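You operate a simulated robot arm through the tools that you are given. There is no shell and no other tool.

You run a simulated two-armed robot. Do the job below in one go: nothing can be reset, and whatever is moved stays where it is left.

JOB
Put the cream cloth on the short counter top. Fetch the small teal cup from the lower shelf of the hanging rack and set it on top of the cookies carton. Take the medium blue cup on the top of the wooden counter and put it away on the steel-topped counter. Take the brown card cup on the long counter top and put it away on the counter top beside the sealer. Press the alarm button three times. Stack the purple label labelled "oats" from the top of the window counter on top of the purple label labelled "peanut". Open the fridge door, fetch the green drink cup and set it on the upper fridge shelf and shut the door again. Do these in any order. Set down upright: medium blue cup, green drink cup.

The check looks at the end state, three seconds after you hand in, the way a careful person would. Anything else that was tipped, shoved, dropped, spilled or broken makes it a failure. Flat cloth is picked up by pressing the open fingertips on it (5 to 10 N) and closing them slowly along it; thin cloth reads only 2 to 8 mm in the jaws.

ROBOT AND FRAMES
Two 7-joint arms with two-finger parallel grippers on one trunk, on a base that moves. Base frame: it is fixed to the floor where the robot stands at the start and does not move with it; the origin is under the middle of the robot, x ahead of it, y to its left, z up. Lengths are in mm, angles in degrees, forces in N, time in s.
The left shoulder is at the start at [110, 169, 1511], the right one opposite. With the tool pointing down near the work surface each hand reaches from about 400 to 720 mm from the robot's upright axis, wherever it stands, measured 20 degrees to its own side. Places, roughly: alarm button [-3700, -400, 1300]; brown card cup (9x8x5 cm) [-1900, 400, 900]; cookies carton [3000, 2000, 1000]; counter top beside the sealer [300, -1300, 900]; cream cloth (10x7x3 cm) [800, 1600, 900]; fridge door [-2000, 200, 400]; green drink cup [250, -1250, 1000]; medium blue cup (9x9x10 cm) [3200, 1400, 900]; purple label [-3500, -1750, 750]; short counter top (23x34 cm) [-2560, 140, 840]; small teal cup (8x8x8 cm) [700, 1500, 1500]; steel-topped counter [1400, 2300, 900]; upper fridge shelf [-2100, 400, 400]. Payload 1.57 kg a hand.
Tool frame (each hand has its own): the origin (TCP) lies between the finger pads and is the grasp point; the fingertips stand 30 mm ahead of it; z points along the fingers, y is the line along which they close. Largest opening 80 mm; finger width 17, thickness 12; the body of the gripper, 40 by 82 mm, starts 80 mm behind the TCP.
Orientation is that of the tool frame in the base frame, as a unit quaternion [w, x, y, z]. With the fingers straight down and closing along the base's y, the tool's x points along the base's -x, its y along +y and its z along -z.

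CONTROLS
- The arms move only by the tool play_rows. It takes "left_commands", "right_commands" or both (then of equal length, played together; a hand with none holds still); each is a list of rows, each a list of 7 numbers: the turn, a rotation vector about the tool's x, y, z in degrees, then the shift along the tool's x, y, z in mm, then the finger opening in mm, from 0 to 80. In form: [[ax, ay, az, tx, ty, tz, fingers], ...]. A call has 1 to 20 rows; each row is the pose to reach, as a shift and turn from the pose commanded when the call began, along the tool's axes at that moment. A row lasts 0.2 s, in which the tool goes at most 50 mm and 8.6 degrees; a call with a longer step from one row to the next is refused whole, and so is a gripper value outside its range. A pose out of reach is approached as far as the arm can. The call stops where the force on the tool passes 40 N (or 10 N more than at its start, if that is more) or the arm is blocked; 0.2 s more then pass. Each finger travels about 72 mm/s and halts on what it meets, pressing with about 21 N; the grip force reading is that of the motor and also rises with nothing between the fingers. The clock runs only during rows and for 0.2 s after the last one: add rows that repeat a pose to give the fingers time. The reply holds the time, the measured pose of the TCP, the force on the tool along the base axes, the opening and the grip force, in the units named above and with some noise, with the torque about the TCP (base axes, N m) and any sound that the robot's microphone picked up.
- Cameras (640 x 400 px; columns grow to the right, rows downward): "scene" is now at [158.5, 10, 1691.9]; the picture's right is [0.17, -0.99, 0.00], its down [-0.70, -0.12, -0.70] and it looks along [0.69, 0.12, -0.71] (base axes); focal length 279 px, centre (320, 200). "left" rides on the left gripper at [72, 7, -122] in its tool frame; the picture's right is [-0.09, 1.00, 0.00], its down [-0.84, -0.08, -0.54] and it looks along [-0.54, -0.05, 0.84] (tool axes); focal length 238 px, centre (320, 200). "right" rides on the right gripper at [72, -7, -122] in its tool frame; the picture's right is [0.09, 1.00, 0.00], its down [-0.84, 0.08, -0.54] and it looks along [-0.54, 0.05, 0.84] (tool axes); focal length 238 px, centre (320, 200).
- snapshot(camera): a new picture of that camera. No time passes.
- move_column(by): slides the trunk up (or, below 0, down) by that many mm; the arms and the scene camera ride with it, the base frame stays. It gives what a move gives, with no picture.
- base_move(legs): drives the robot by 1 to 6 legs, each [ahead, left, turn to the left] in mm, mm and degrees, along the robot's own axes; the way and the turn of a leg run together, so that a leg with both is an arc; at most 1500 mm and 180 degrees a leg. The arms and the cameras ride along, it lands a little off, and it stops where it bumps. It gives what a move gives.
- turn_head(pan, tilt): turns the head with the scene camera to pan (to the left, within 86 degrees either way) and tilt (down, from -29 to 69), counted from straight ahead of the robot. It gives what a move gives.
- pixel_to_xyz(camera, pixels): for up to 12 pixels [column, row] of the newest picture of that camera ("zoom" is the newest enlarged one), the place [x, y, z] in the base frame of the surface seen there, good to about 2 mm, but the place of the scene camera against the robot may be out by one fixed shift of up to 12 mm in any direction. No time passes.
- close_up(camera, box): a new picture of the part [left, top, right, bottom] of that camera's present view, enlarged. No time passes.
- finish_job(): hands the job in; it is judged then, once.

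Unless the task says otherwise, let go and move clear before handing in.

The tools are called after ">>>" as a command line: name --argument value ..., lists and objects as JSON in quotes. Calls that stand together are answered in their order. play_rows: Moves the arms, as the interface text tells. Its arguments: {"type":"object","properties":{"left_commands":{"type":"array","items":{"type":"array","items":{"type":"number"}}},"right_commands":{"type":"array","items":{"type":"array","items":{"type":"number"}}}},"required":[]} The other tools are called the same way: move_column (by) moves the trunk up or down; base_move (legs) drives the base; turn_head (pan, tilt) turns the head that bears the scene camera; snapshot (camera) takes a picture; pixel_to_xyz (camera, pixels) gives the place of the surface under pixels of a picture; close_up (camera, box) takes an enlarged picture of a part of a camera's view; finish_job () hands the job in.

At the start:

```text
time: 0.0
left_ee_pos: [635.2, 321.7, 1162.5]
left_orientation: [0.0, -0.001, 1.0, 0.0]
left_contact_force: [0.1, 0.6, 0.7]
left_wrist_torque: [-0.02, 0.02, 0.01]
left_grip_width: 80.3
left_grip_force: 0.1
right_ee_pos: [680.2, -234.3, 1163.2]
right_orientation: [0.0, 0.002, 1.0, 0.0]
right_contact_force: [-0.1, 0.0, 0.6]
right_wrist_torque: [0.01, -0.04, 0.0]
right_grip_width: 79.8
right_grip_force: 0.0
trunk travel left (down, up): [-825.0, 65.0]
robot x, y, heading: [-3.1, 2.7, 0.0]
head pan, tilt (commanded): [9.5, 45.6]
```

scene: 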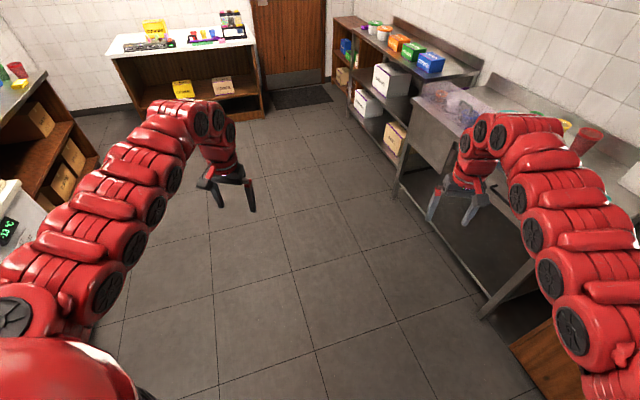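
right: 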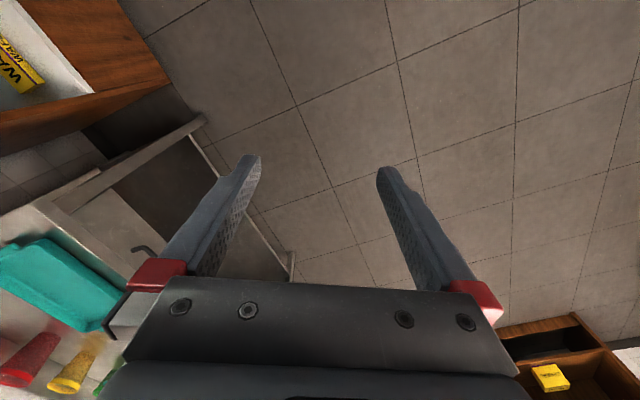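
left: 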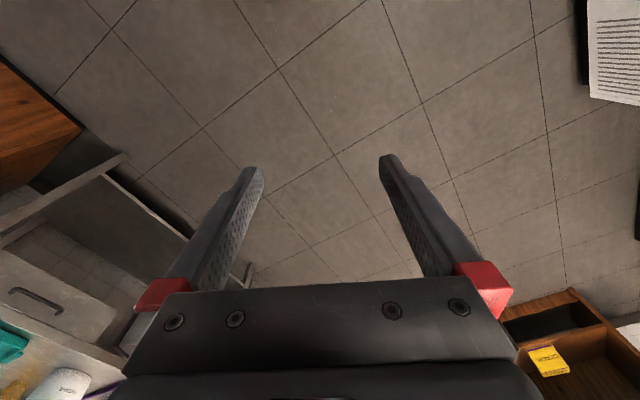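

The first picture shows a kitchen with a counter ahead (110–255, 30–110), steel counters on the right and a wooden counter on the left. I'll look around with the head before moving anything.

>>> turn_head --pan 80 --tilt 25

>>> snapshot --camera "scene"

>>> turn_head --pan 30 --tilt 20

>>> snapshot --camera "scene"

>>> turn_head --pan -20 --tilt 20

>>> snapshot --camera "scene"

>>> turn_head --pan -75 --tilt 25

>>> snapshot --camera "scene"

```text
time: 1.4
left_ee_pos: [634.5, 322.1, 1162.3]
left_orientation: [0.0, -0.001, 1.0, 0.001]
left_contact_force: [-0.7, 0.9, -0.4]
left_wrist_torque: [0.02, 0.02, -0.01]
left_grip_width: 80.0
left_grip_force: 0.0
right_ee_pos: [680.1, -233.6, 1163.0]
right_orientation: [0.0, 0.0, 1.0, 0.0]
right_contact_force: [-0.3, -0.4, 0.0]
right_wrist_torque: [0.0, -0.02, 0.01]
right_grip_width: 79.9
right_grip_force: 0.1
trunk travel left (down, up): [-825.0, 65.0]
robot x, y, heading: [-0.3, -1.3, 0.1]
head pan, tilt (commanded): [80.0, 25.0]
```

```text
taken
```

scene: 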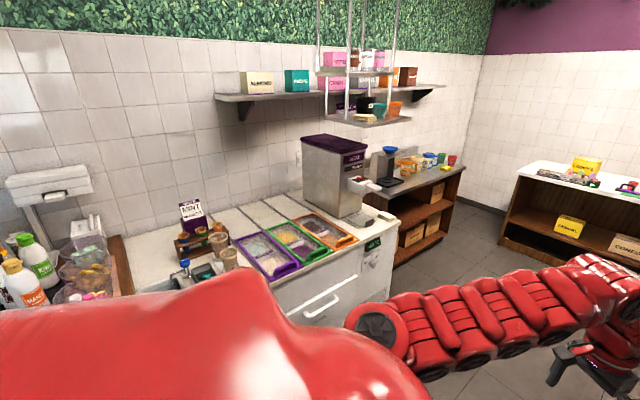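

```text
time: 2.6
left_ee_pos: [635.3, 322.0, 1162.6]
left_orientation: [0.0, -0.001, 1.0, -0.001]
left_contact_force: [0.2, 0.2, 0.1]
left_wrist_torque: [0.02, 0.02, 0.01]
left_grip_width: 79.9
left_grip_force: 0.0
right_ee_pos: [679.6, -233.3, 1162.7]
right_orientation: [0.001, 0.0, 1.0, 0.0]
right_contact_force: [0.4, 0.7, 0.7]
right_wrist_torque: [-0.06, 0.02, -0.01]
right_grip_width: 80.1
right_grip_force: 0.0
trunk travel left (down, up): [-825.0, 65.0]
robot x, y, heading: [0.1, -0.4, -0.2]
head pan, tilt (commanded): [30.0, 20.0]
```

```text
taken
```

scene: 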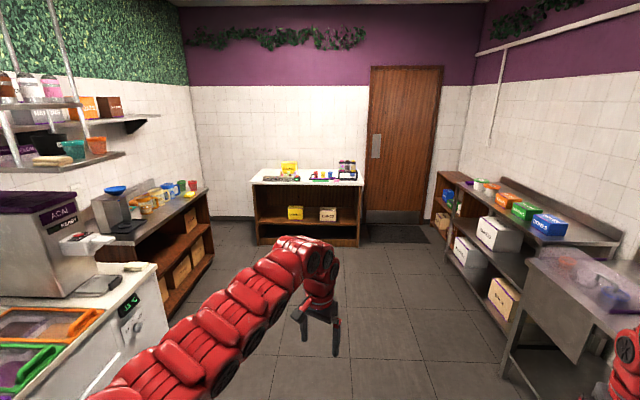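

```text
time: 3.8
left_ee_pos: [635.6, 321.6, 1163.9]
left_orientation: [-0.001, -0.001, 1.0, 0.0]
left_contact_force: [-0.1, 0.0, -0.7]
left_wrist_torque: [0.0, 0.03, 0.02]
left_grip_width: 80.1
left_grip_force: 0.0
right_ee_pos: [680.3, -234.7, 1162.4]
right_orientation: [0.0, 0.001, 1.0, 0.0]
right_contact_force: [0.5, 0.7, 0.1]
right_wrist_torque: [0.02, -0.03, -0.02]
right_grip_width: 79.9
right_grip_force: 0.0
trunk travel left (down, up): [-825.0, 65.0]
robot x, y, heading: [-0.7, 1.5, -0.0]
head pan, tilt (commanded): [-20.0, 20.0]
```

```text
taken
```

scene: 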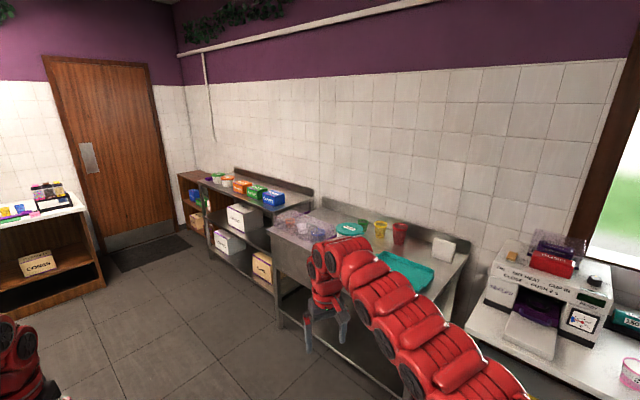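

```text
time: 5.0
left_ee_pos: [634.5, 322.1, 1162.6]
left_orientation: [0.0, -0.001, 1.0, 0.0]
left_contact_force: [-0.1, 0.7, -0.4]
left_wrist_torque: [0.0, 0.03, -0.02]
left_grip_width: 80.1
left_grip_force: 0.0
right_ee_pos: [680.4, -234.0, 1162.4]
right_orientation: [0.0, 0.002, 1.0, 0.0]
right_contact_force: [-0.3, 0.3, 0.5]
right_wrist_torque: [0.03, 0.0, 0.03]
right_grip_width: 80.1
right_grip_force: 0.1
trunk travel left (down, up): [-825.0, 65.0]
robot x, y, heading: [-0.0, 0.8, 0.1]
head pan, tilt (commanded): [-75.0, 25.0]
```

```text
taken
```

scene: 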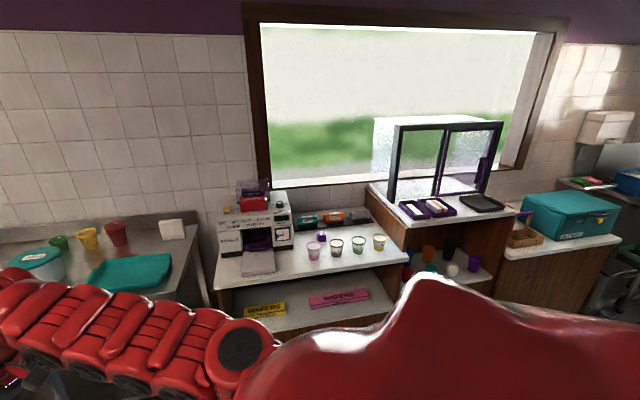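

The views show the açaí counter on the left, the hanging rack over it, and the sealer with a window counter on the right. I'll read some places in this view: counter edges, cups near (315,247), (335,247), (358,245), (379,241).

>>> pixel_to_xyz --camera "scene" --pixels '[[217, 288], [407, 261], [313, 245], [336, 244], [358, 243], [379, 240], [255, 260], [285, 240], [322, 236], [425, 205], [485, 205], [570, 240]]'

>>> close_up --camera "scene" --box '[210, 170, 410, 295]'

>>> close_up --camera "scene" --box '[390, 120, 640, 290]'

```text
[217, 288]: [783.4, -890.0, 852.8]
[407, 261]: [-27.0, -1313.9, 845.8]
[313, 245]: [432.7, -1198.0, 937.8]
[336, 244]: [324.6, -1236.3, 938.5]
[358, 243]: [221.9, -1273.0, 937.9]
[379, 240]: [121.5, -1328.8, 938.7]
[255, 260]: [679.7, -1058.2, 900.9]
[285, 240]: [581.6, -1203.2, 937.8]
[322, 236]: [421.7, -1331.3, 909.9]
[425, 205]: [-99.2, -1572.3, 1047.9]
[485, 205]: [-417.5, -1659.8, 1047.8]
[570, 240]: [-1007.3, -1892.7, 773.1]
```

```text
3.20 times, centred on (310, 232) of scene
```

zoom: 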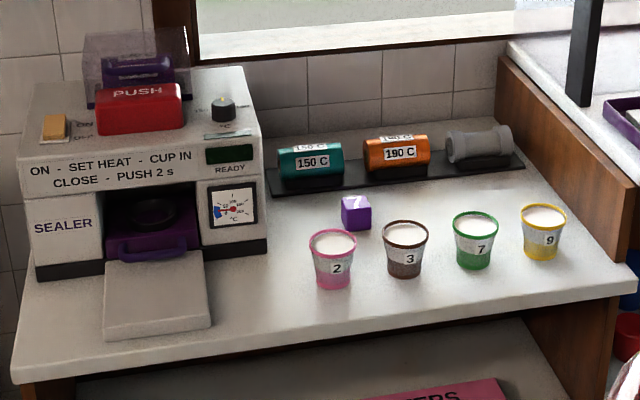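

```text
2.35 times, centred on (515, 205) of scene
```

zoom: 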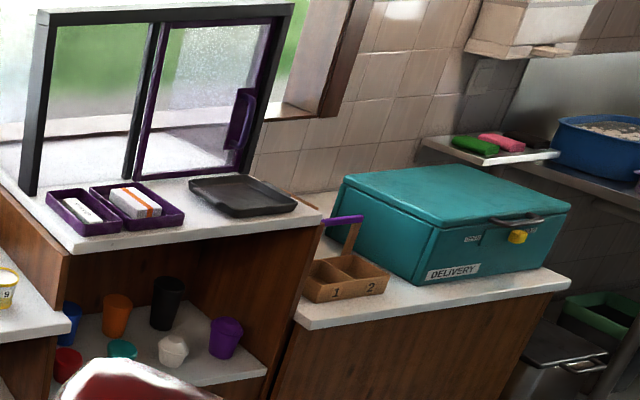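

The green drink cup is the one labelled 7 at about (222,-1273,938). I'll look at the left-hand views again in detail (hanging rack, cloth, steel counter).

>>> turn_head --pan 70 --tilt 25

>>> snapshot --camera "scene"

>>> close_up --camera "scene" --box '[200, 20, 480, 195]'

>>> close_up --camera "scene" --box '[60, 150, 380, 350]'

>>> close_up --camera "scene" --box '[280, 130, 480, 255]'

```text
time: 7.3
left_ee_pos: [634.2, 321.4, 1161.4]
left_orientation: [0.0, 0.0, 1.0, 0.001]
left_contact_force: [-0.1, 0.1, -0.2]
left_wrist_torque: [-0.02, -0.02, 0.02]
left_grip_width: 79.8
left_grip_force: 0.0
right_ee_pos: [681.1, -233.9, 1162.4]
right_orientation: [0.0, 0.0, 1.0, 0.0]
right_contact_force: [0.1, -0.1, 0.7]
right_wrist_torque: [-0.01, -0.03, -0.02]
right_grip_width: 80.0
right_grip_force: 0.0
trunk travel left (down, up): [-825.0, 65.0]
robot x, y, heading: [-2.7, -1.5, 0.0]
head pan, tilt (commanded): [70.0, 25.0]
```

```text
taken
```

scene: 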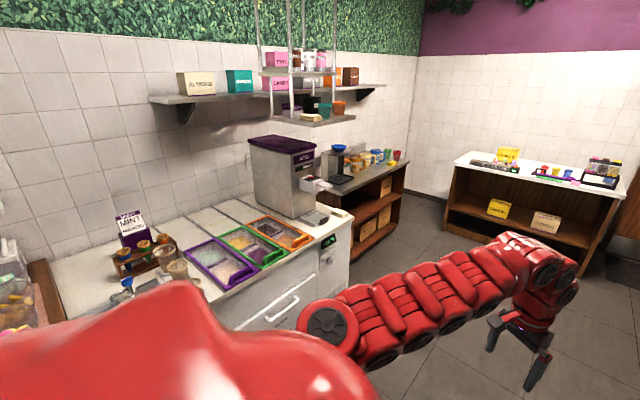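

```text
2.29 times, centred on (340, 108) of scene
```

zoom: 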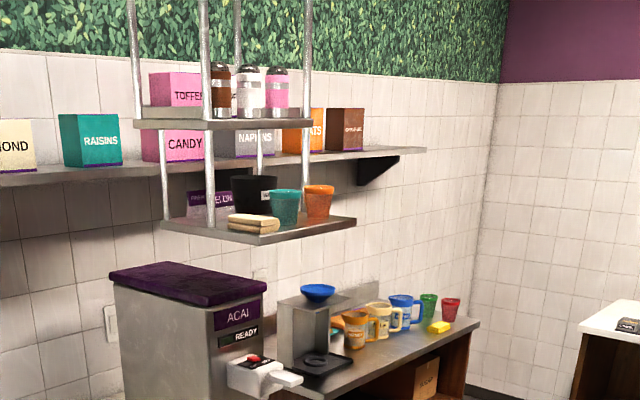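

```text
2.00 times, centred on (220, 250) of scene
```

zoom: 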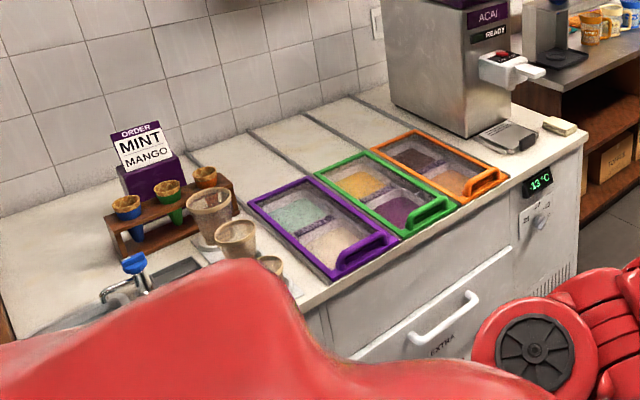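

```text
3.20 times, centred on (380, 192) of scene
```

zoom: 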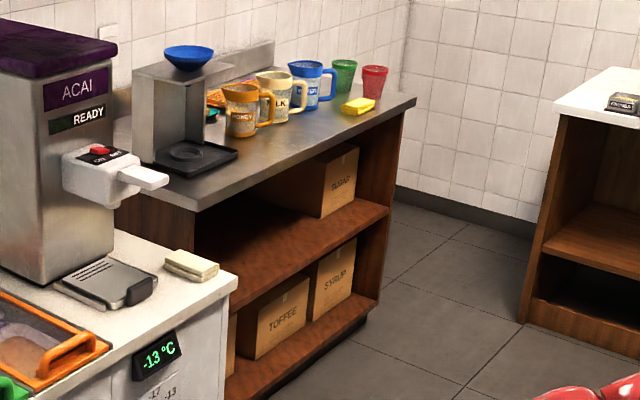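

The folded cream cloth is at zoom (190,263) on the freezer counter; the small teal cup is on the rack's lower shelf. I'll read their places.

>>> pixel_to_xyz --camera "zoom" --pixels '[[190, 255], [190, 268], [240, 290], [165, 265], [218, 268], [205, 180], [415, 105], [360, 100], [310, 85], [245, 110], [140, 180], [108, 290]]'

>>> pixel_to_xyz --camera "scene" --pixels '[[325, 104], [325, 112], [340, 105], [338, 112], [309, 118], [300, 125], [270, 120], [354, 118], [310, 105], [290, 118]]'

```text
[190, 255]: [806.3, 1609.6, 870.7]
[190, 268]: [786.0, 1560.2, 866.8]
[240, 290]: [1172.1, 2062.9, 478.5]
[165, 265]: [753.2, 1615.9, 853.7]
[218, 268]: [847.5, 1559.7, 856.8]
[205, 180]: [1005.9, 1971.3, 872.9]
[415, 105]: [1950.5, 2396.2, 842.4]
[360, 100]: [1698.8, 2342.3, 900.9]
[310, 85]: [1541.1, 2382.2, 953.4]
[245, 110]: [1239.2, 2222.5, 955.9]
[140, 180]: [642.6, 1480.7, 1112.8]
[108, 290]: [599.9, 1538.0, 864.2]
```

```text
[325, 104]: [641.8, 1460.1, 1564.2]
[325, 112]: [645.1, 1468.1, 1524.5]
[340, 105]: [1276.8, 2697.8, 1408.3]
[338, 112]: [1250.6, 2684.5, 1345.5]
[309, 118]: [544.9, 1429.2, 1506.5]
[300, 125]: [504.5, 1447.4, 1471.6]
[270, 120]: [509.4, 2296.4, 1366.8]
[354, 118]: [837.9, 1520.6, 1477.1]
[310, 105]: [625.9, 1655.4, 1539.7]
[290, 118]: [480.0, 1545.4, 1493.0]
```

Now I look ahead at the wooden counter with the yellow carton and cups.

>>> turn_head --pan 30 --tilt 20

>>> close_up --camera "scene" --box '[240, 150, 380, 237]'

>>> close_up --camera "scene" --box '[80, 160, 220, 247]'

>>> close_up --camera "scene" --box '[420, 150, 640, 290]'

>>> snapshot --camera "scene"

>>> pixel_to_xyz --camera "scene" --pixels '[[289, 164], [289, 170], [282, 175], [320, 177], [345, 168], [330, 174], [308, 175], [253, 183], [363, 184], [262, 171], [358, 171], [316, 175]]'

```text
time: 8.4
left_ee_pos: [633.5, 322.0, 1162.9]
left_orientation: [0.0, -0.003, 1.0, 0.0]
left_contact_force: [0.6, -0.4, 0.1]
left_wrist_torque: [0.0, -0.02, 0.02]
left_grip_width: 80.1
left_grip_force: 0.0
right_ee_pos: [681.1, -233.9, 1162.9]
right_orientation: [0.0, 0.0, 1.0, 0.0]
right_contact_force: [-0.2, 0.1, 0.4]
right_wrist_torque: [0.02, -0.01, 0.0]
right_grip_width: 80.0
right_grip_force: 0.1
trunk travel left (down, up): [-825.0, 65.0]
robot x, y, heading: [-1.5, -2.4, 0.3]
head pan, tilt (commanded): [30.0, 20.0]
```

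```text
4.57 times, centred on (310, 194) of scene
```

zoom: 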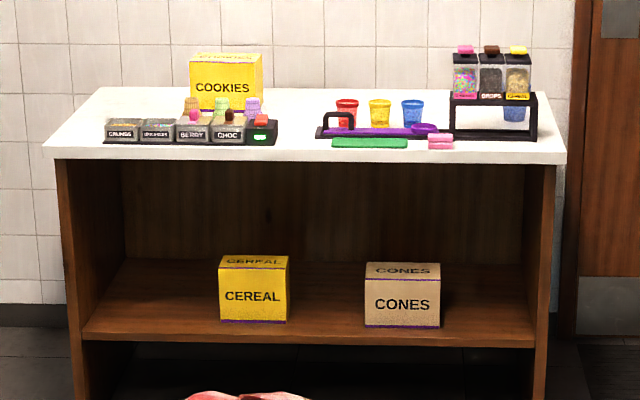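

```text
4.57 times, centred on (150, 204) of scene
```

zoom: 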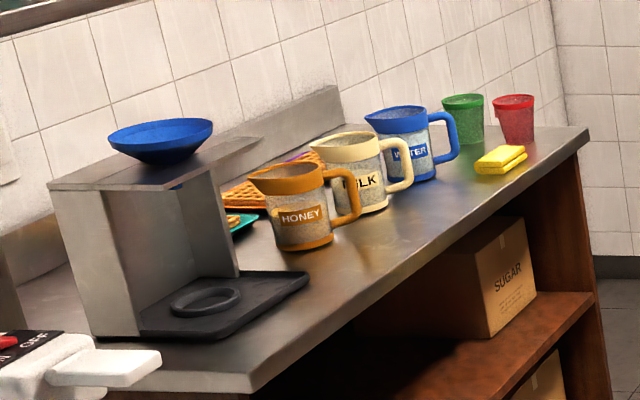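

```text
2.86 times, centred on (530, 220) of scene
```

zoom: 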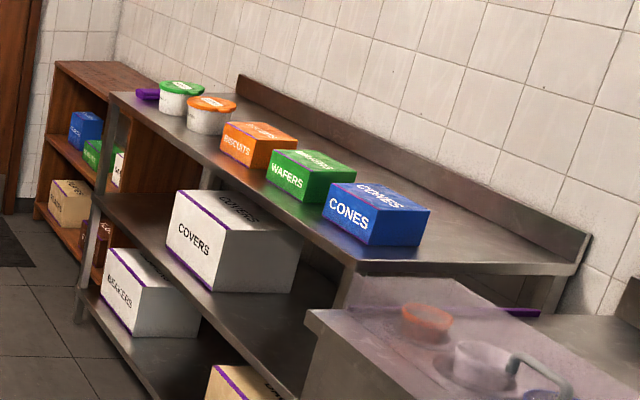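

```text
taken
```

scene: 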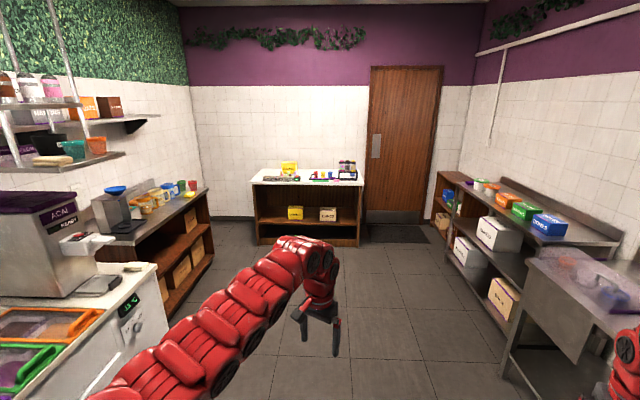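

```text
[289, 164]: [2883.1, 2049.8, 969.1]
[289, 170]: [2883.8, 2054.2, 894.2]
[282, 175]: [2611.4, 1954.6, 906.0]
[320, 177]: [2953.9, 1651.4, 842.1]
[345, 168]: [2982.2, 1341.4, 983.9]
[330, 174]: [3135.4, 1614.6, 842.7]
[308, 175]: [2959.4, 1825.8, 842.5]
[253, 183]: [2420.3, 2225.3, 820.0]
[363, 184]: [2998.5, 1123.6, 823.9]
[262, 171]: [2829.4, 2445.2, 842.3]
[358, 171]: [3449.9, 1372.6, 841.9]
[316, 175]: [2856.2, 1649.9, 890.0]
```

The cookies carton stands at about (2883,2050), the room is turned about 28° to my frame. I'll turn the base around to see the other half.

>>> base_move --legs '[[0, 0, 150]]'

>>> turn_head --pan 45 --tilt 25

>>> snapshot --camera "scene"

>>> turn_head --pan 0 --tilt 25

>>> snapshot --camera "scene"

>>> turn_head --pan -45 --tilt 25

>>> snapshot --camera "scene"

```text
time: 15.0
left_ee_pos: [-711.9, 28.7, 1162.9]
left_orientation: [0.0, 0.968, -0.251, 0.0]
left_contact_force: [0.1, 0.0, -0.4]
left_wrist_torque: [-0.01, 0.05, 0.0]
left_grip_width: 80.0
left_grip_force: 0.0
right_ee_pos: [-480.2, 535.6, 1162.7]
right_orientation: [0.0, 0.968, -0.252, 0.0]
right_contact_force: [0.8, 0.1, 0.5]
right_wrist_torque: [0.03, -0.01, -0.01]
right_grip_width: 80.2
right_grip_force: 0.0
trunk travel left (down, up): [-825.0, 65.0]
robot x, y, heading: [-2.2, -2.3, 150.8]
head pan, tilt (commanded): [30.0, 20.0]
```

```text
time: 15.8
left_ee_pos: [-710.8, 28.5, 1162.2]
left_orientation: [0.0, 0.968, -0.251, 0.0]
left_contact_force: [-0.8, -0.3, 0.0]
left_wrist_torque: [0.01, -0.01, 0.03]
left_grip_width: 80.2
left_grip_force: 0.0
right_ee_pos: [-479.3, 536.3, 1162.1]
right_orientation: [-0.001, 0.968, -0.252, 0.0]
right_contact_force: [0.2, 0.3, 0.0]
right_wrist_torque: [0.0, 0.01, 0.02]
right_grip_width: 79.9
right_grip_force: 0.0
trunk travel left (down, up): [-825.0, 65.0]
robot x, y, heading: [1.8, 2.1, 150.7]
head pan, tilt (commanded): [45.0, 25.0]
```

```text
taken
```

scene: 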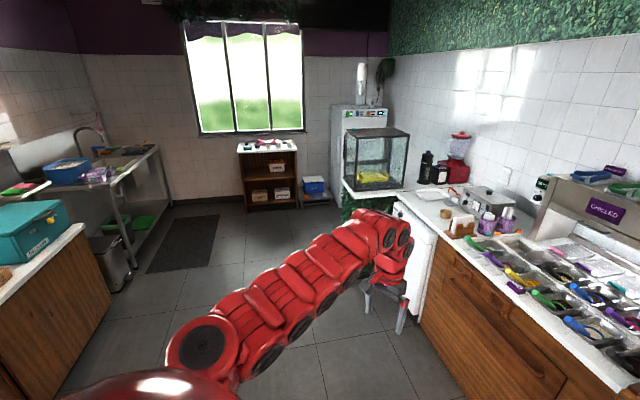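

```text
time: 16.9
left_ee_pos: [-711.6, 28.9, 1163.3]
left_orientation: [0.0, 0.968, -0.251, 0.0]
left_contact_force: [-0.6, 0.2, -0.1]
left_wrist_torque: [0.0, -0.04, 0.01]
left_grip_width: 80.0
left_grip_force: 0.0
right_ee_pos: [-479.8, 536.2, 1163.2]
right_orientation: [-0.001, 0.968, -0.252, -0.001]
right_contact_force: [-0.1, 0.1, 0.7]
right_wrist_torque: [0.01, -0.01, -0.02]
right_grip_width: 80.0
right_grip_force: 0.1
trunk travel left (down, up): [-825.0, 65.0]
robot x, y, heading: [1.6, -1.5, 151.0]
head pan, tilt (commanded): [0.0, 25.0]
```

```text
taken
```

scene: 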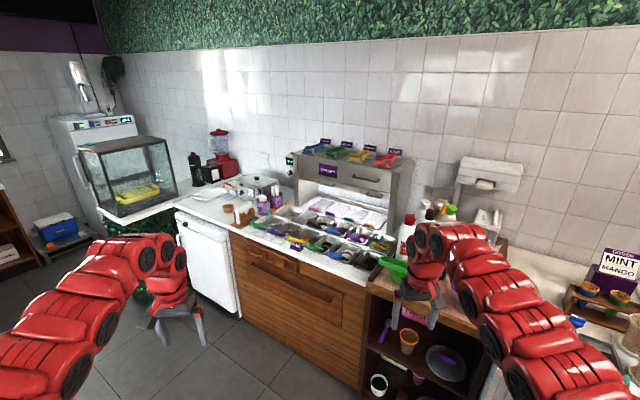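

```text
time: 18.0
left_ee_pos: [-710.6, 28.2, 1162.2]
left_orientation: [0.0, 0.968, -0.251, 0.001]
left_contact_force: [-0.3, 0.4, 0.5]
left_wrist_torque: [-0.01, -0.03, 0.0]
left_grip_width: 80.1
left_grip_force: 0.1
right_ee_pos: [-479.3, 536.3, 1162.7]
right_orientation: [0.0, 0.968, -0.251, 0.0]
right_contact_force: [-0.4, 0.6, 0.6]
right_wrist_torque: [0.03, 0.02, -0.01]
right_grip_width: 80.0
right_grip_force: 0.0
trunk travel left (down, up): [-825.0, 65.0]
robot x, y, heading: [0.9, -0.9, 150.6]
head pan, tilt (commanded): [-45.0, 25.0]
```

```text
taken
```

scene: 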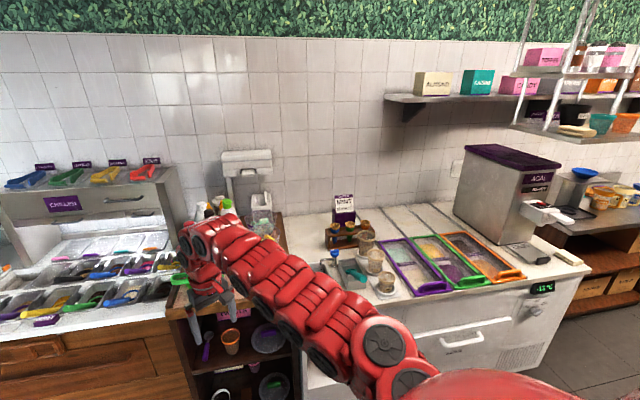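

The other half shows the undercounter fridge at (205,255), the tall machine and the window shelf. I'll zoom in on these.

>>> turn_head --pan 30 --tilt 20

>>> close_up --camera "scene" --box '[110, 120, 270, 220]'

>>> close_up --camera "scene" --box '[230, 60, 390, 160]'

>>> close_up --camera "scene" --box '[240, 130, 480, 280]'

>>> snapshot --camera "scene"

```text
time: 19.5
left_ee_pos: [-712.3, 28.7, 1162.9]
left_orientation: [0.0, 0.968, -0.251, 0.0]
left_contact_force: [0.4, -1.2, 0.9]
left_wrist_torque: [0.01, 0.03, 0.01]
left_grip_width: 80.1
left_grip_force: 0.1
right_ee_pos: [-480.5, 536.0, 1162.3]
right_orientation: [0.0, 0.968, -0.252, -0.001]
right_contact_force: [0.0, 0.4, -0.5]
right_wrist_torque: [0.01, -0.01, -0.02]
right_grip_width: 80.0
right_grip_force: 0.1
trunk travel left (down, up): [-825.0, 65.0]
robot x, y, heading: [-1.4, 1.1, 150.4]
head pan, tilt (commanded): [30.0, 20.0]
```

```text
4.00 times, centred on (190, 170) of scene
```

zoom: 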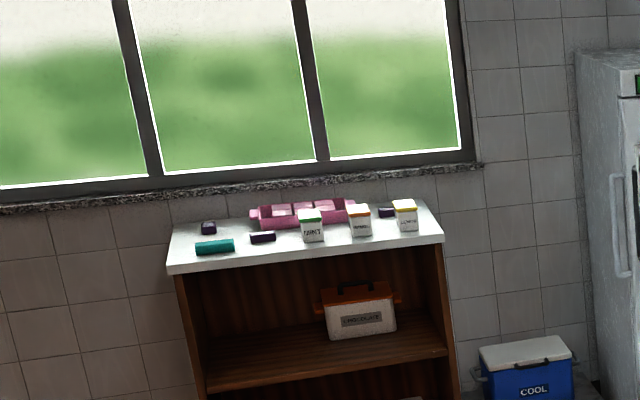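

```text
4.00 times, centred on (310, 110) of scene
```

zoom: 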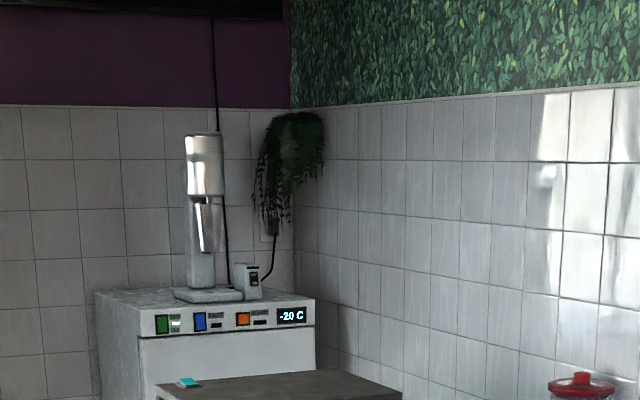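

```text
2.67 times, centred on (360, 205) of scene
```

zoom: 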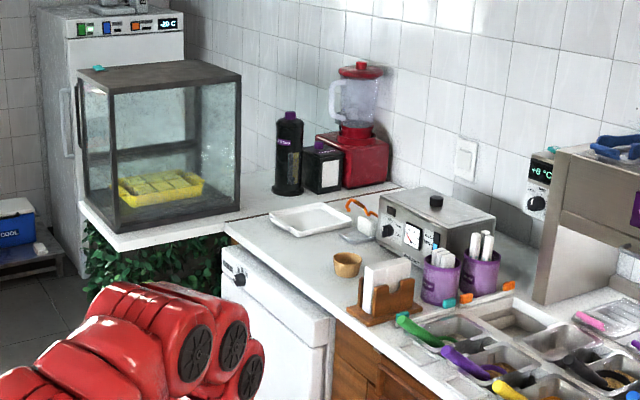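

```text
taken
```

scene: 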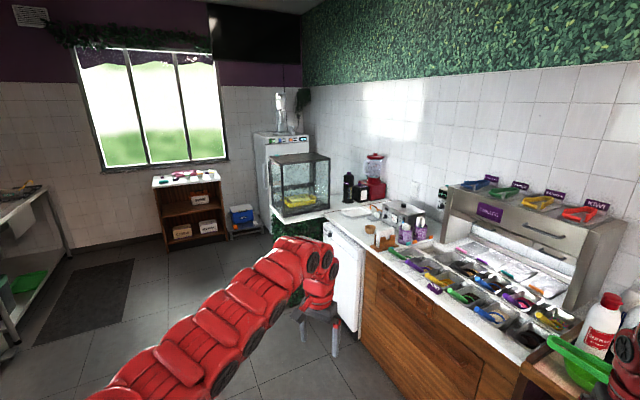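

Reading the places of the brown cup (347,264), fridge front, tank counter, freezer panel and shelf.

>>> pixel_to_xyz --camera "scene" --pixels '[[369, 229], [371, 232], [384, 240], [325, 222], [364, 246], [300, 222], [272, 216], [328, 210], [272, 141], [297, 141], [195, 177], [170, 180]]'

>>> close_up --camera "scene" --box '[340, 200, 420, 250]'

>>> close_up --camera "scene" --box '[250, 130, 330, 180]'

>>> close_up --camera "scene" --box '[150, 165, 230, 215]'

```text
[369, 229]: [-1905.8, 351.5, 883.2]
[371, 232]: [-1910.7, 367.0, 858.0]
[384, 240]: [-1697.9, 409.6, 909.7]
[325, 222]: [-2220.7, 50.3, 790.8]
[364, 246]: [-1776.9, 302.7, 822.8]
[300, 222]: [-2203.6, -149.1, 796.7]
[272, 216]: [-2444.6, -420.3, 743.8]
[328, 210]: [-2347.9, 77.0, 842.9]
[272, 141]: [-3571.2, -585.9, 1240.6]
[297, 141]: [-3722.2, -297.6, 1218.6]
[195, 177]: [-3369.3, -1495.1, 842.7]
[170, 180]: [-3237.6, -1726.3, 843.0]
```

```text
8.00 times, centred on (380, 225) of scene
```

zoom: 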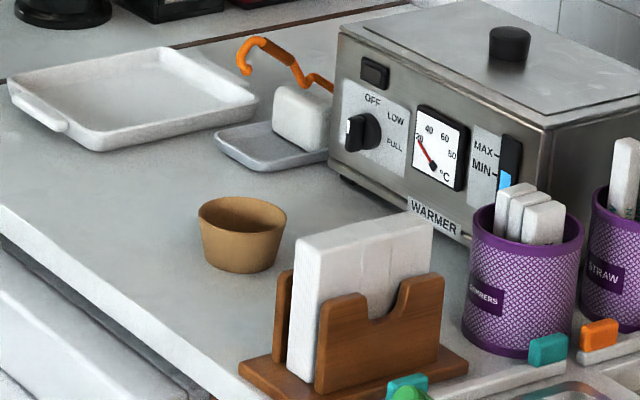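

```text
8.00 times, centred on (290, 155) of scene
```

zoom: 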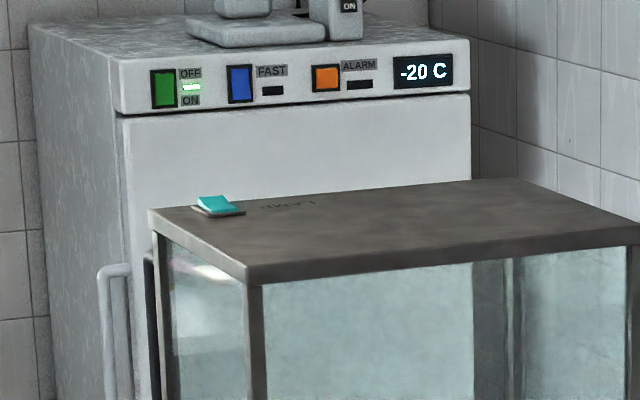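

```text
8.00 times, centred on (190, 190) of scene
```

zoom: 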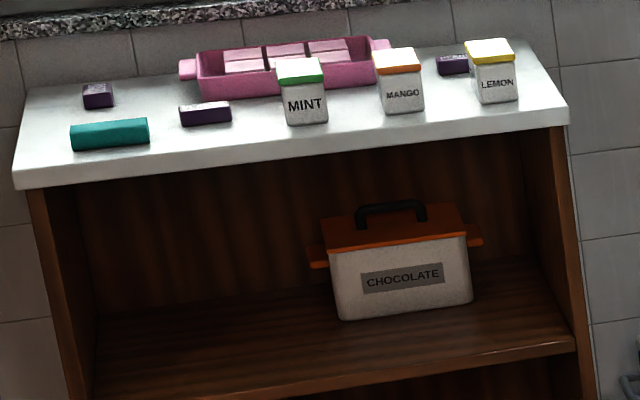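

The alarm button is the orange one at zoom (326,78) on the tall freezer; the brown card cup is at about (-1908,360). I'll begin with the teal cup on the hanging rack: turn to face that wall and drive sideways, staying well back.

>>> base_move --legs '[[0, 0, -33], [150, -1300, 0]]'

>>> turn_head --pan 0 --tilt 15

>>> snapshot --camera "scene"

```text
time: 27.6
left_ee_pos: [496.1, 1157.9, 1163.7]
left_orientation: [-0.001, 0.859, -0.512, 0.0]
left_contact_force: [0.0, -0.2, -1.1]
left_wrist_torque: [0.0, 0.02, -0.02]
left_grip_width: 80.0
left_grip_force: 0.0
right_ee_pos: [963.8, 1462.2, 1162.0]
right_orientation: [0.0, 0.858, -0.513, -0.001]
right_contact_force: [-0.7, -0.2, 0.1]
right_wrist_torque: [0.0, -0.01, 0.0]
right_grip_width: 80.0
right_grip_force: 0.2
trunk travel left (down, up): [-825.0, 65.0]
robot x, y, heading: [1078.2, 748.0, 118.1]
head pan, tilt (commanded): [30.0, 20.0]
```

```text
time: 28.6
left_ee_pos: [497.9, 1158.0, 1163.0]
left_orientation: [0.0, 0.859, -0.512, 0.001]
left_contact_force: [-0.2, -1.0, 0.1]
left_wrist_torque: [0.05, 0.02, 0.0]
left_grip_width: 80.1
left_grip_force: 0.1
right_ee_pos: [965.2, 1463.3, 1162.6]
right_orientation: [0.001, 0.858, -0.513, 0.0]
right_contact_force: [0.3, -1.6, 0.3]
right_wrist_torque: [0.0, 0.0, -0.01]
right_grip_width: 80.1
right_grip_force: 0.0
trunk travel left (down, up): [-825.0, 65.0]
robot x, y, heading: [1078.8, 753.1, 118.4]
head pan, tilt (commanded): [0.0, 15.0]
```

```text
taken
```

scene: 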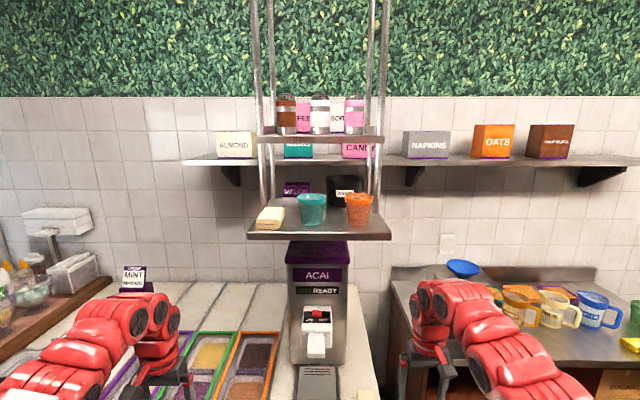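

The rack is straight ahead with the teal cup at (312,208), bread at (268,217) and orange cup at (358,208). I'll take a close-up and measure.

>>> close_up --camera "scene" --box '[240, 120, 400, 250]'

>>> pixel_to_xyz --camera "scene" --pixels '[[312, 215], [312, 205], [299, 205], [325, 205], [312, 224], [268, 217], [282, 215], [358, 215], [347, 212], [320, 232], [250, 234], [388, 234]]'

>>> pixel_to_xyz --camera "scene" --pixels '[[312, 196], [303, 197], [320, 197], [320, 138], [320, 145], [345, 185], [372, 205], [262, 205], [300, 185], [320, 230], [312, 222], [335, 227]]'

```text
3.08 times, centred on (320, 185) of scene
```

zoom: 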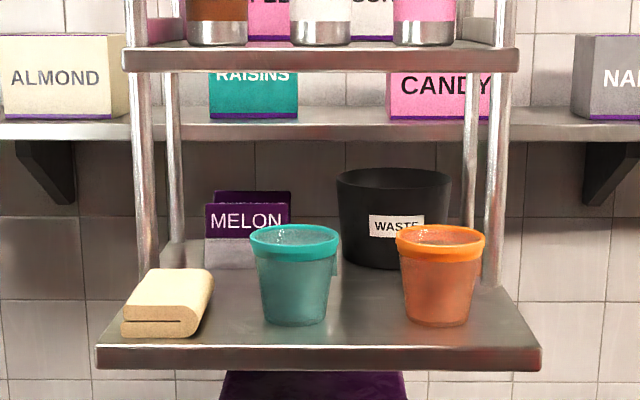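

```text
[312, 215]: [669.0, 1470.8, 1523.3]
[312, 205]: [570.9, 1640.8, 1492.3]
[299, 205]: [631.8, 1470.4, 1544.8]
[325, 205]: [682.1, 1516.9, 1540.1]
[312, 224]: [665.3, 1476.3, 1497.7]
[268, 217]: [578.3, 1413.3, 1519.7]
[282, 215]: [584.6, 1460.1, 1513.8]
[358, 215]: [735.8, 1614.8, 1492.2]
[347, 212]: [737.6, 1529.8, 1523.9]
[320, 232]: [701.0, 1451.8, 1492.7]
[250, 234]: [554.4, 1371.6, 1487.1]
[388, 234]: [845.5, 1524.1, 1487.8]
```

```text
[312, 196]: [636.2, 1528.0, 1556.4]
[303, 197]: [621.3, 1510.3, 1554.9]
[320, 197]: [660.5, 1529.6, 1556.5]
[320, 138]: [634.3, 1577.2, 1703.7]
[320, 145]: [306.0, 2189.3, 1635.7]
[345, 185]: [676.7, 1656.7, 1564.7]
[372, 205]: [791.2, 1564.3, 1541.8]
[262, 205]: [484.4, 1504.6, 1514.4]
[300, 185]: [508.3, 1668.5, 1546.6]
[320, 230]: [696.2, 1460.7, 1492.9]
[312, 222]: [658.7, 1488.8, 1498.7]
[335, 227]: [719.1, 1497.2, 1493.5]
```

The teal cup stands at about (657,1494), shelf at z≈1492, with about 50 mm free on both sides. I'll bring the left hand up to a forward-pointing pose well short of the rack, and pull the right hand back.

>>> play_rows --left_commands '[[0, -6.43, 0, 20.3, -12.1, -28.6, 80], [0, -12.86, 0, 40.6, -24.1, -57.1, 80], [0, -19.29, 0, 60.9, -36.2, -85.7, 80], [0, -25.71, 0, 81.1, -48.3, -114.3, 80], [0, -32.14, 0, 101.4, -60.4, -142.9, 80], [0, -38.57, 0, 121.7, -72.4, -171.4, 80], [0, -45, 0, 142, -84.5, -200, 80], [0, -51.43, 0, 162.3, -96.6, -228.6, 80], [0, -57.86, 0, 182.6, -108.6, -257.1, 80], [0, -64.29, 0, 202.9, -120.7, -285.7, 80], [0, -70.71, 0, 223.1, -132.8, -314.3, 80], [0, -77.14, 0, 243.4, -144.9, -342.9, 80], [0, -83.57, 0, 263.7, -156.9, -371.4, 80], [0, -90, 0, 284, -169, -400, 80]]' --right_commands '[[0, 0, 0, 15, 0, -10, 80], [0, 0, 0, 30, 0, -20, 80], [0, 0, 0, 45, 0, -30, 80], [0, 0, 0, 60, 0, -40, 80], [0, 0, 0, 75, 0, -50, 80], [0, 0, 0, 90, 0, -60, 80], [0, 0, 0, 105, 0, -70, 80], [0, 0, 0, 120, 0, -80, 80], [0, 0, 0, 135, 0, -90, 80], [0, 0, 0, 150, 0, -100, 80], [0, 0, 0, 165, 0, -110, 80], [0, 0, 0, 180, 0, -120, 80], [0, 0, 0, 190, 0, -130, 80], [0, 0, 0, 200, 0, -140, 80]]'

>>> snapshot --camera "scene"

>>> snapshot --camera "left"

```text
time: 31.0
left_ee_pos: [646.2, 1036.6, 1514.3]
left_orientation: [-0.209, 0.728, -0.375, -0.535]
left_contact_force: [-0.6, 0.1, 0.3]
left_wrist_torque: [-0.01, 0.02, -0.02]
left_grip_width: 79.7
left_grip_force: 0.1
left hand out of reach, approached as far as the arm can: row 1, 2, 3, 4, 5, 6, 7, 8, 9, 10, 11, 12
right_ee_pos: [1007.7, 1414.5, 1243.9]
right_orientation: [0.0, 0.857, -0.514, 0.001]
right_contact_force: [0.1, -0.1, 0.1]
right_wrist_torque: [0.03, -0.06, 0.03]
right_grip_width: 80.1
right_grip_force: 0.1
right hand out of reach, approached as far as the arm can: row 4, 5, 6, 7, 8, 9, 10, 11, 12
trunk travel left (down, up): [-825.0, 65.0]
robot x, y, heading: [1077.9, 755.0, 118.5]
head pan, tilt (commanded): [0.0, 15.0]
stopped in row 12 (left hand): the arm was blocked; the commanded pose is now the measured one
```

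```text
taken
```

scene: 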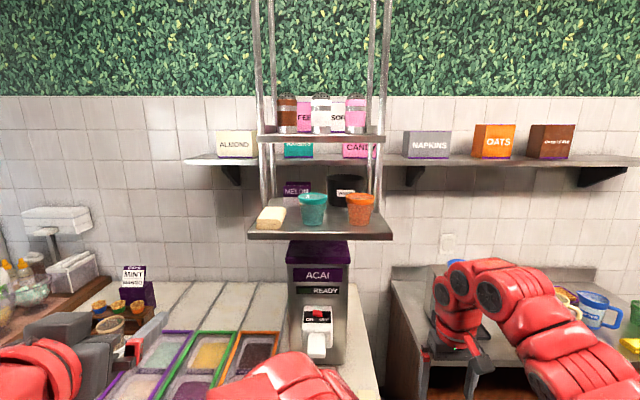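

```text
taken
```

left: 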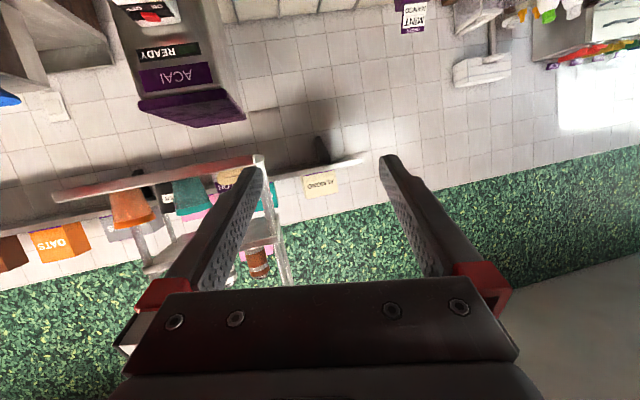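

The left hand came too close to its own shoulder and stopped at (646,1037,1514), pointing about 20° down and 13° left; nothing was touched. I'll push it forward to a comfortable distance and straighten it.

>>> play_rows --left_commands '[[0, 0, 0, -15, -25, 25, 80], [1.5, -2.5, -0.4, -30, -50, 50, 80], [3, -5, -0.9, -45, -75, 75, 80], [5, -8.5, -1.4, -60, -100, 100, 80], [7, -12, -2, -75.4, -124.1, 124.9, 80], [9, -15.4, -2.6, -75.4, -124.1, 124.9, 80], [11, -18.8, -3.2, -75.4, -124.1, 124.9, 80], [12, -20.5, -3.5, -75.4, -124.1, 124.9, 80], [12, -20.5, -3.5, -75.4, -124.1, 124.9, 80]]'

>>> snapshot --camera "scene"

>>> snapshot --camera "left"

```text
time: 33.0
left_ee_pos: [657.8, 1228.0, 1534.3]
left_orientation: [-0.328, 0.637, -0.367, -0.593]
left_contact_force: [0.2, -0.3, 0.8]
left_wrist_torque: [-0.04, 0.0, -0.01]
left_grip_width: 80.0
left_grip_force: 0.0
left hand out of reach, approached as far as the arm can: row 7, 8, 9
right_ee_pos: [1011.9, 1414.1, 1243.0]
right_orientation: [0.0, 0.857, -0.515, 0.0]
right_contact_force: [-0.1, 0.1, -0.2]
right_wrist_torque: [0.01, -0.02, 0.01]
right_grip_width: 80.1
right_grip_force: 0.1
trunk travel left (down, up): [-825.0, 65.0]
robot x, y, heading: [1081.5, 754.3, 118.3]
head pan, tilt (commanded): [0.0, 15.0]
```

```text
taken
```

scene: 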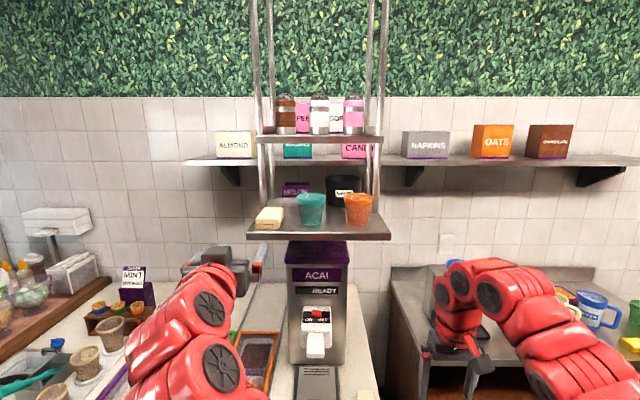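

```text
taken
```

left: 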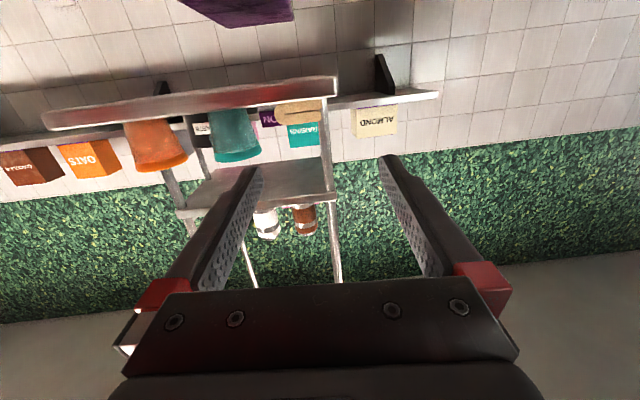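

The left hand is now level at z≈1534 and nearly straight, and in its camera the teal cup shows at (235,135). I'll shift the base right and slightly ahead so that the cup is straight in front of the hand, then measure with the wrist camera.

>>> base_move --legs '[[50, -118, 0]]'

>>> snapshot --camera "left"

>>> snapshot --camera "scene"

```text
time: 34.3
left_ee_pos: [736.6, 1325.4, 1532.5]
left_orientation: [-0.329, 0.637, -0.367, -0.592]
left_contact_force: [0.0, -0.8, -0.9]
left_wrist_torque: [-0.03, 0.0, -0.01]
left_grip_width: 80.2
left_grip_force: 0.0
right_ee_pos: [1089.5, 1513.2, 1244.2]
right_orientation: [-0.001, 0.858, -0.514, 0.0]
right_contact_force: [0.5, -0.4, 0.3]
right_wrist_torque: [-0.03, -0.03, 0.02]
right_grip_width: 79.8
right_grip_force: 0.0
trunk travel left (down, up): [-825.0, 65.0]
robot x, y, heading: [1161.6, 848.4, 118.1]
head pan, tilt (commanded): [0.0, 15.0]
```

```text
taken
```

left: 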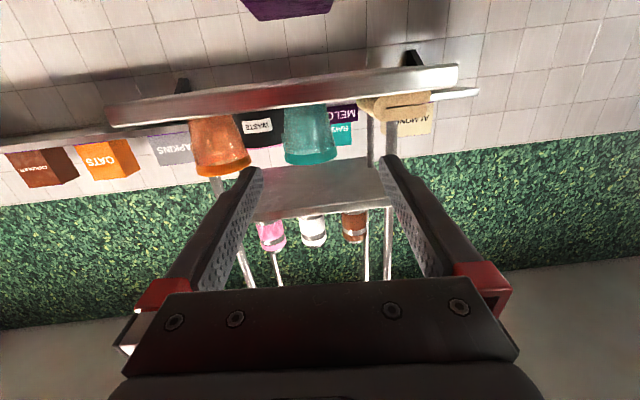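

```text
taken
```

scene: 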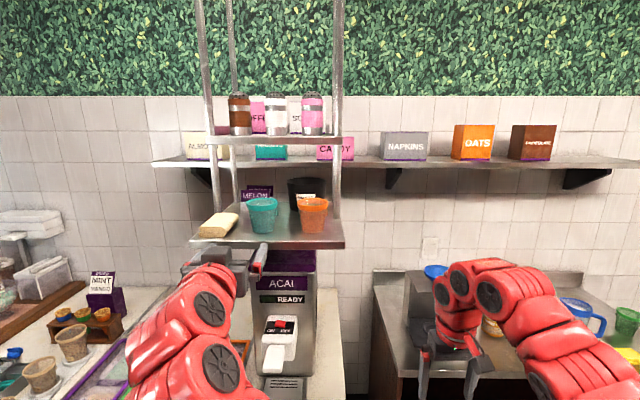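

The teal cup is now at (310,135) in the wrist view. I'll measure its edges with the wrist camera.

>>> pixel_to_xyz --camera "left" --pixels '[[310, 120], [310, 135], [310, 148], [310, 158], [288, 130], [333, 130], [285, 152], [336, 152], [245, 150], [365, 105], [300, 98], [320, 205]]'

>>> close_up --camera "left" --box '[180, 60, 440, 222]'

>>> pixel_to_xyz --camera "scene" --pixels '[[263, 215], [263, 225], [248, 212], [277, 212], [262, 199], [300, 215], [236, 222], [264, 236], [260, 246]]'

```text
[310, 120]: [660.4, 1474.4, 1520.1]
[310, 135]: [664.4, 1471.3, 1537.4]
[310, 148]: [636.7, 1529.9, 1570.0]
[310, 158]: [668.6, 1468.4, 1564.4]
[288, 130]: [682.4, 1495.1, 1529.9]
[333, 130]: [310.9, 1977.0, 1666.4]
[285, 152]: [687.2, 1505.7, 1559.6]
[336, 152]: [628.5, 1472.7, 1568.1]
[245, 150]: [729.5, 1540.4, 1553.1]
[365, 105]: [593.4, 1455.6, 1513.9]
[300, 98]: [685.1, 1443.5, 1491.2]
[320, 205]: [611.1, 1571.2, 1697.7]
```

```text
2.46 times, centred on (310, 141) of left
```

zoom: 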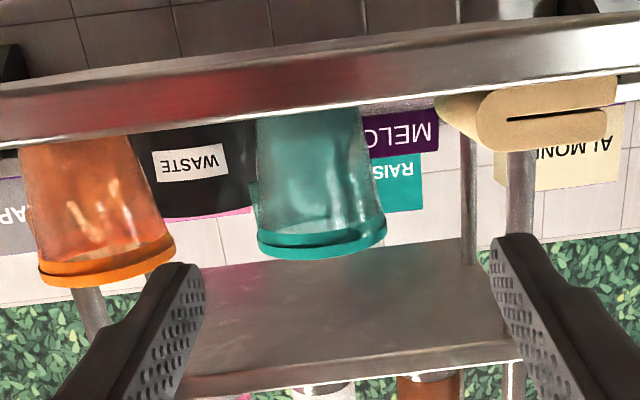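

```text
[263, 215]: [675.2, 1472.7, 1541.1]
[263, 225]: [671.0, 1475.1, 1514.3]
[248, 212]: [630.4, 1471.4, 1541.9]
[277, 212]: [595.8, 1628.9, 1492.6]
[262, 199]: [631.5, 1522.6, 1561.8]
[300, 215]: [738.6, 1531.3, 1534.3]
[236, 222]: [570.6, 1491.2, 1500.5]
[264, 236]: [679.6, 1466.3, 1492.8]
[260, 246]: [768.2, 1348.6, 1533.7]
```

The wrist camera puts the cup centre near (654,1497), rim z≈1567, so I'll grip at z≈1528. First half of the approach with a small straightening turn.

>>> play_rows --left_commands '[[0.7, -0.9, 0, -1.2, -2, 20, 80], [1.4, -1.8, 0, -2.4, -4, 40, 80], [2.1, -2.7, 0, -3.6, -6, 60, 80], [2.8, -3.6, 0, -4.8, -8, 80, 80], [3.5, -4.6, 0, -6, -9, 100, 80], [3.5, -4.6, 0, -6, -9, 100, 80]]'

>>> snapshot --camera "left"

>>> snapshot --camera "scene"

```text
time: 35.7
left_ee_pos: [695.5, 1419.4, 1530.5]
left_orientation: [0.362, -0.602, 0.371, 0.607]
left_contact_force: [-0.7, 0.0, -0.5]
left_wrist_torque: [0.02, 0.03, -0.02]
left_grip_width: 79.8
left_grip_force: 0.2
right_ee_pos: [1091.4, 1513.9, 1244.3]
right_orientation: [0.0, 0.858, -0.513, 0.0]
right_contact_force: [0.4, 0.2, 0.0]
right_wrist_torque: [0.02, 0.02, -0.02]
right_grip_width: 79.8
right_grip_force: 0.0
trunk travel left (down, up): [-825.0, 65.0]
robot x, y, heading: [1160.7, 850.6, 118.4]
head pan, tilt (commanded): [0.0, 15.0]
```

```text
taken
```

left: 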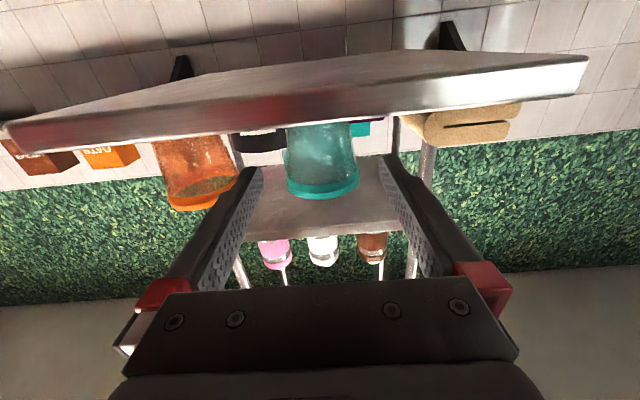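

```text
taken
```

scene: 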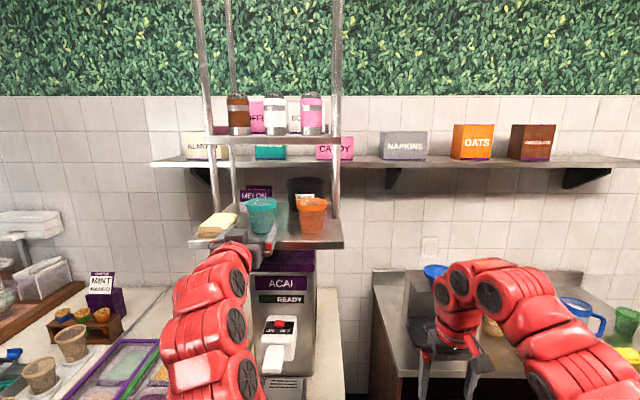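

The hand is now exactly level and square to the wall, and the cup is centred between the fingers at column 322. I'll re-measure before the last 88 mm.

>>> pixel_to_xyz --camera "left" --pixels '[[322, 135], [322, 150], [322, 165], [322, 190], [288, 185], [357, 185], [292, 150], [350, 150], [322, 110], [322, 175]]'

```text
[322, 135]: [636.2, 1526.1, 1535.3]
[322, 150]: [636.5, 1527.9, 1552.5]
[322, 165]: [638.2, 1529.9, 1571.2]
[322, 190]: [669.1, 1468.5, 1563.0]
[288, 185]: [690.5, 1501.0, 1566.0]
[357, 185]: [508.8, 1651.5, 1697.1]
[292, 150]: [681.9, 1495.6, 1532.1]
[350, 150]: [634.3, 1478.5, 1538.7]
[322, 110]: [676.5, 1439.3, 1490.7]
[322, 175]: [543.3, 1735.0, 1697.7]
```

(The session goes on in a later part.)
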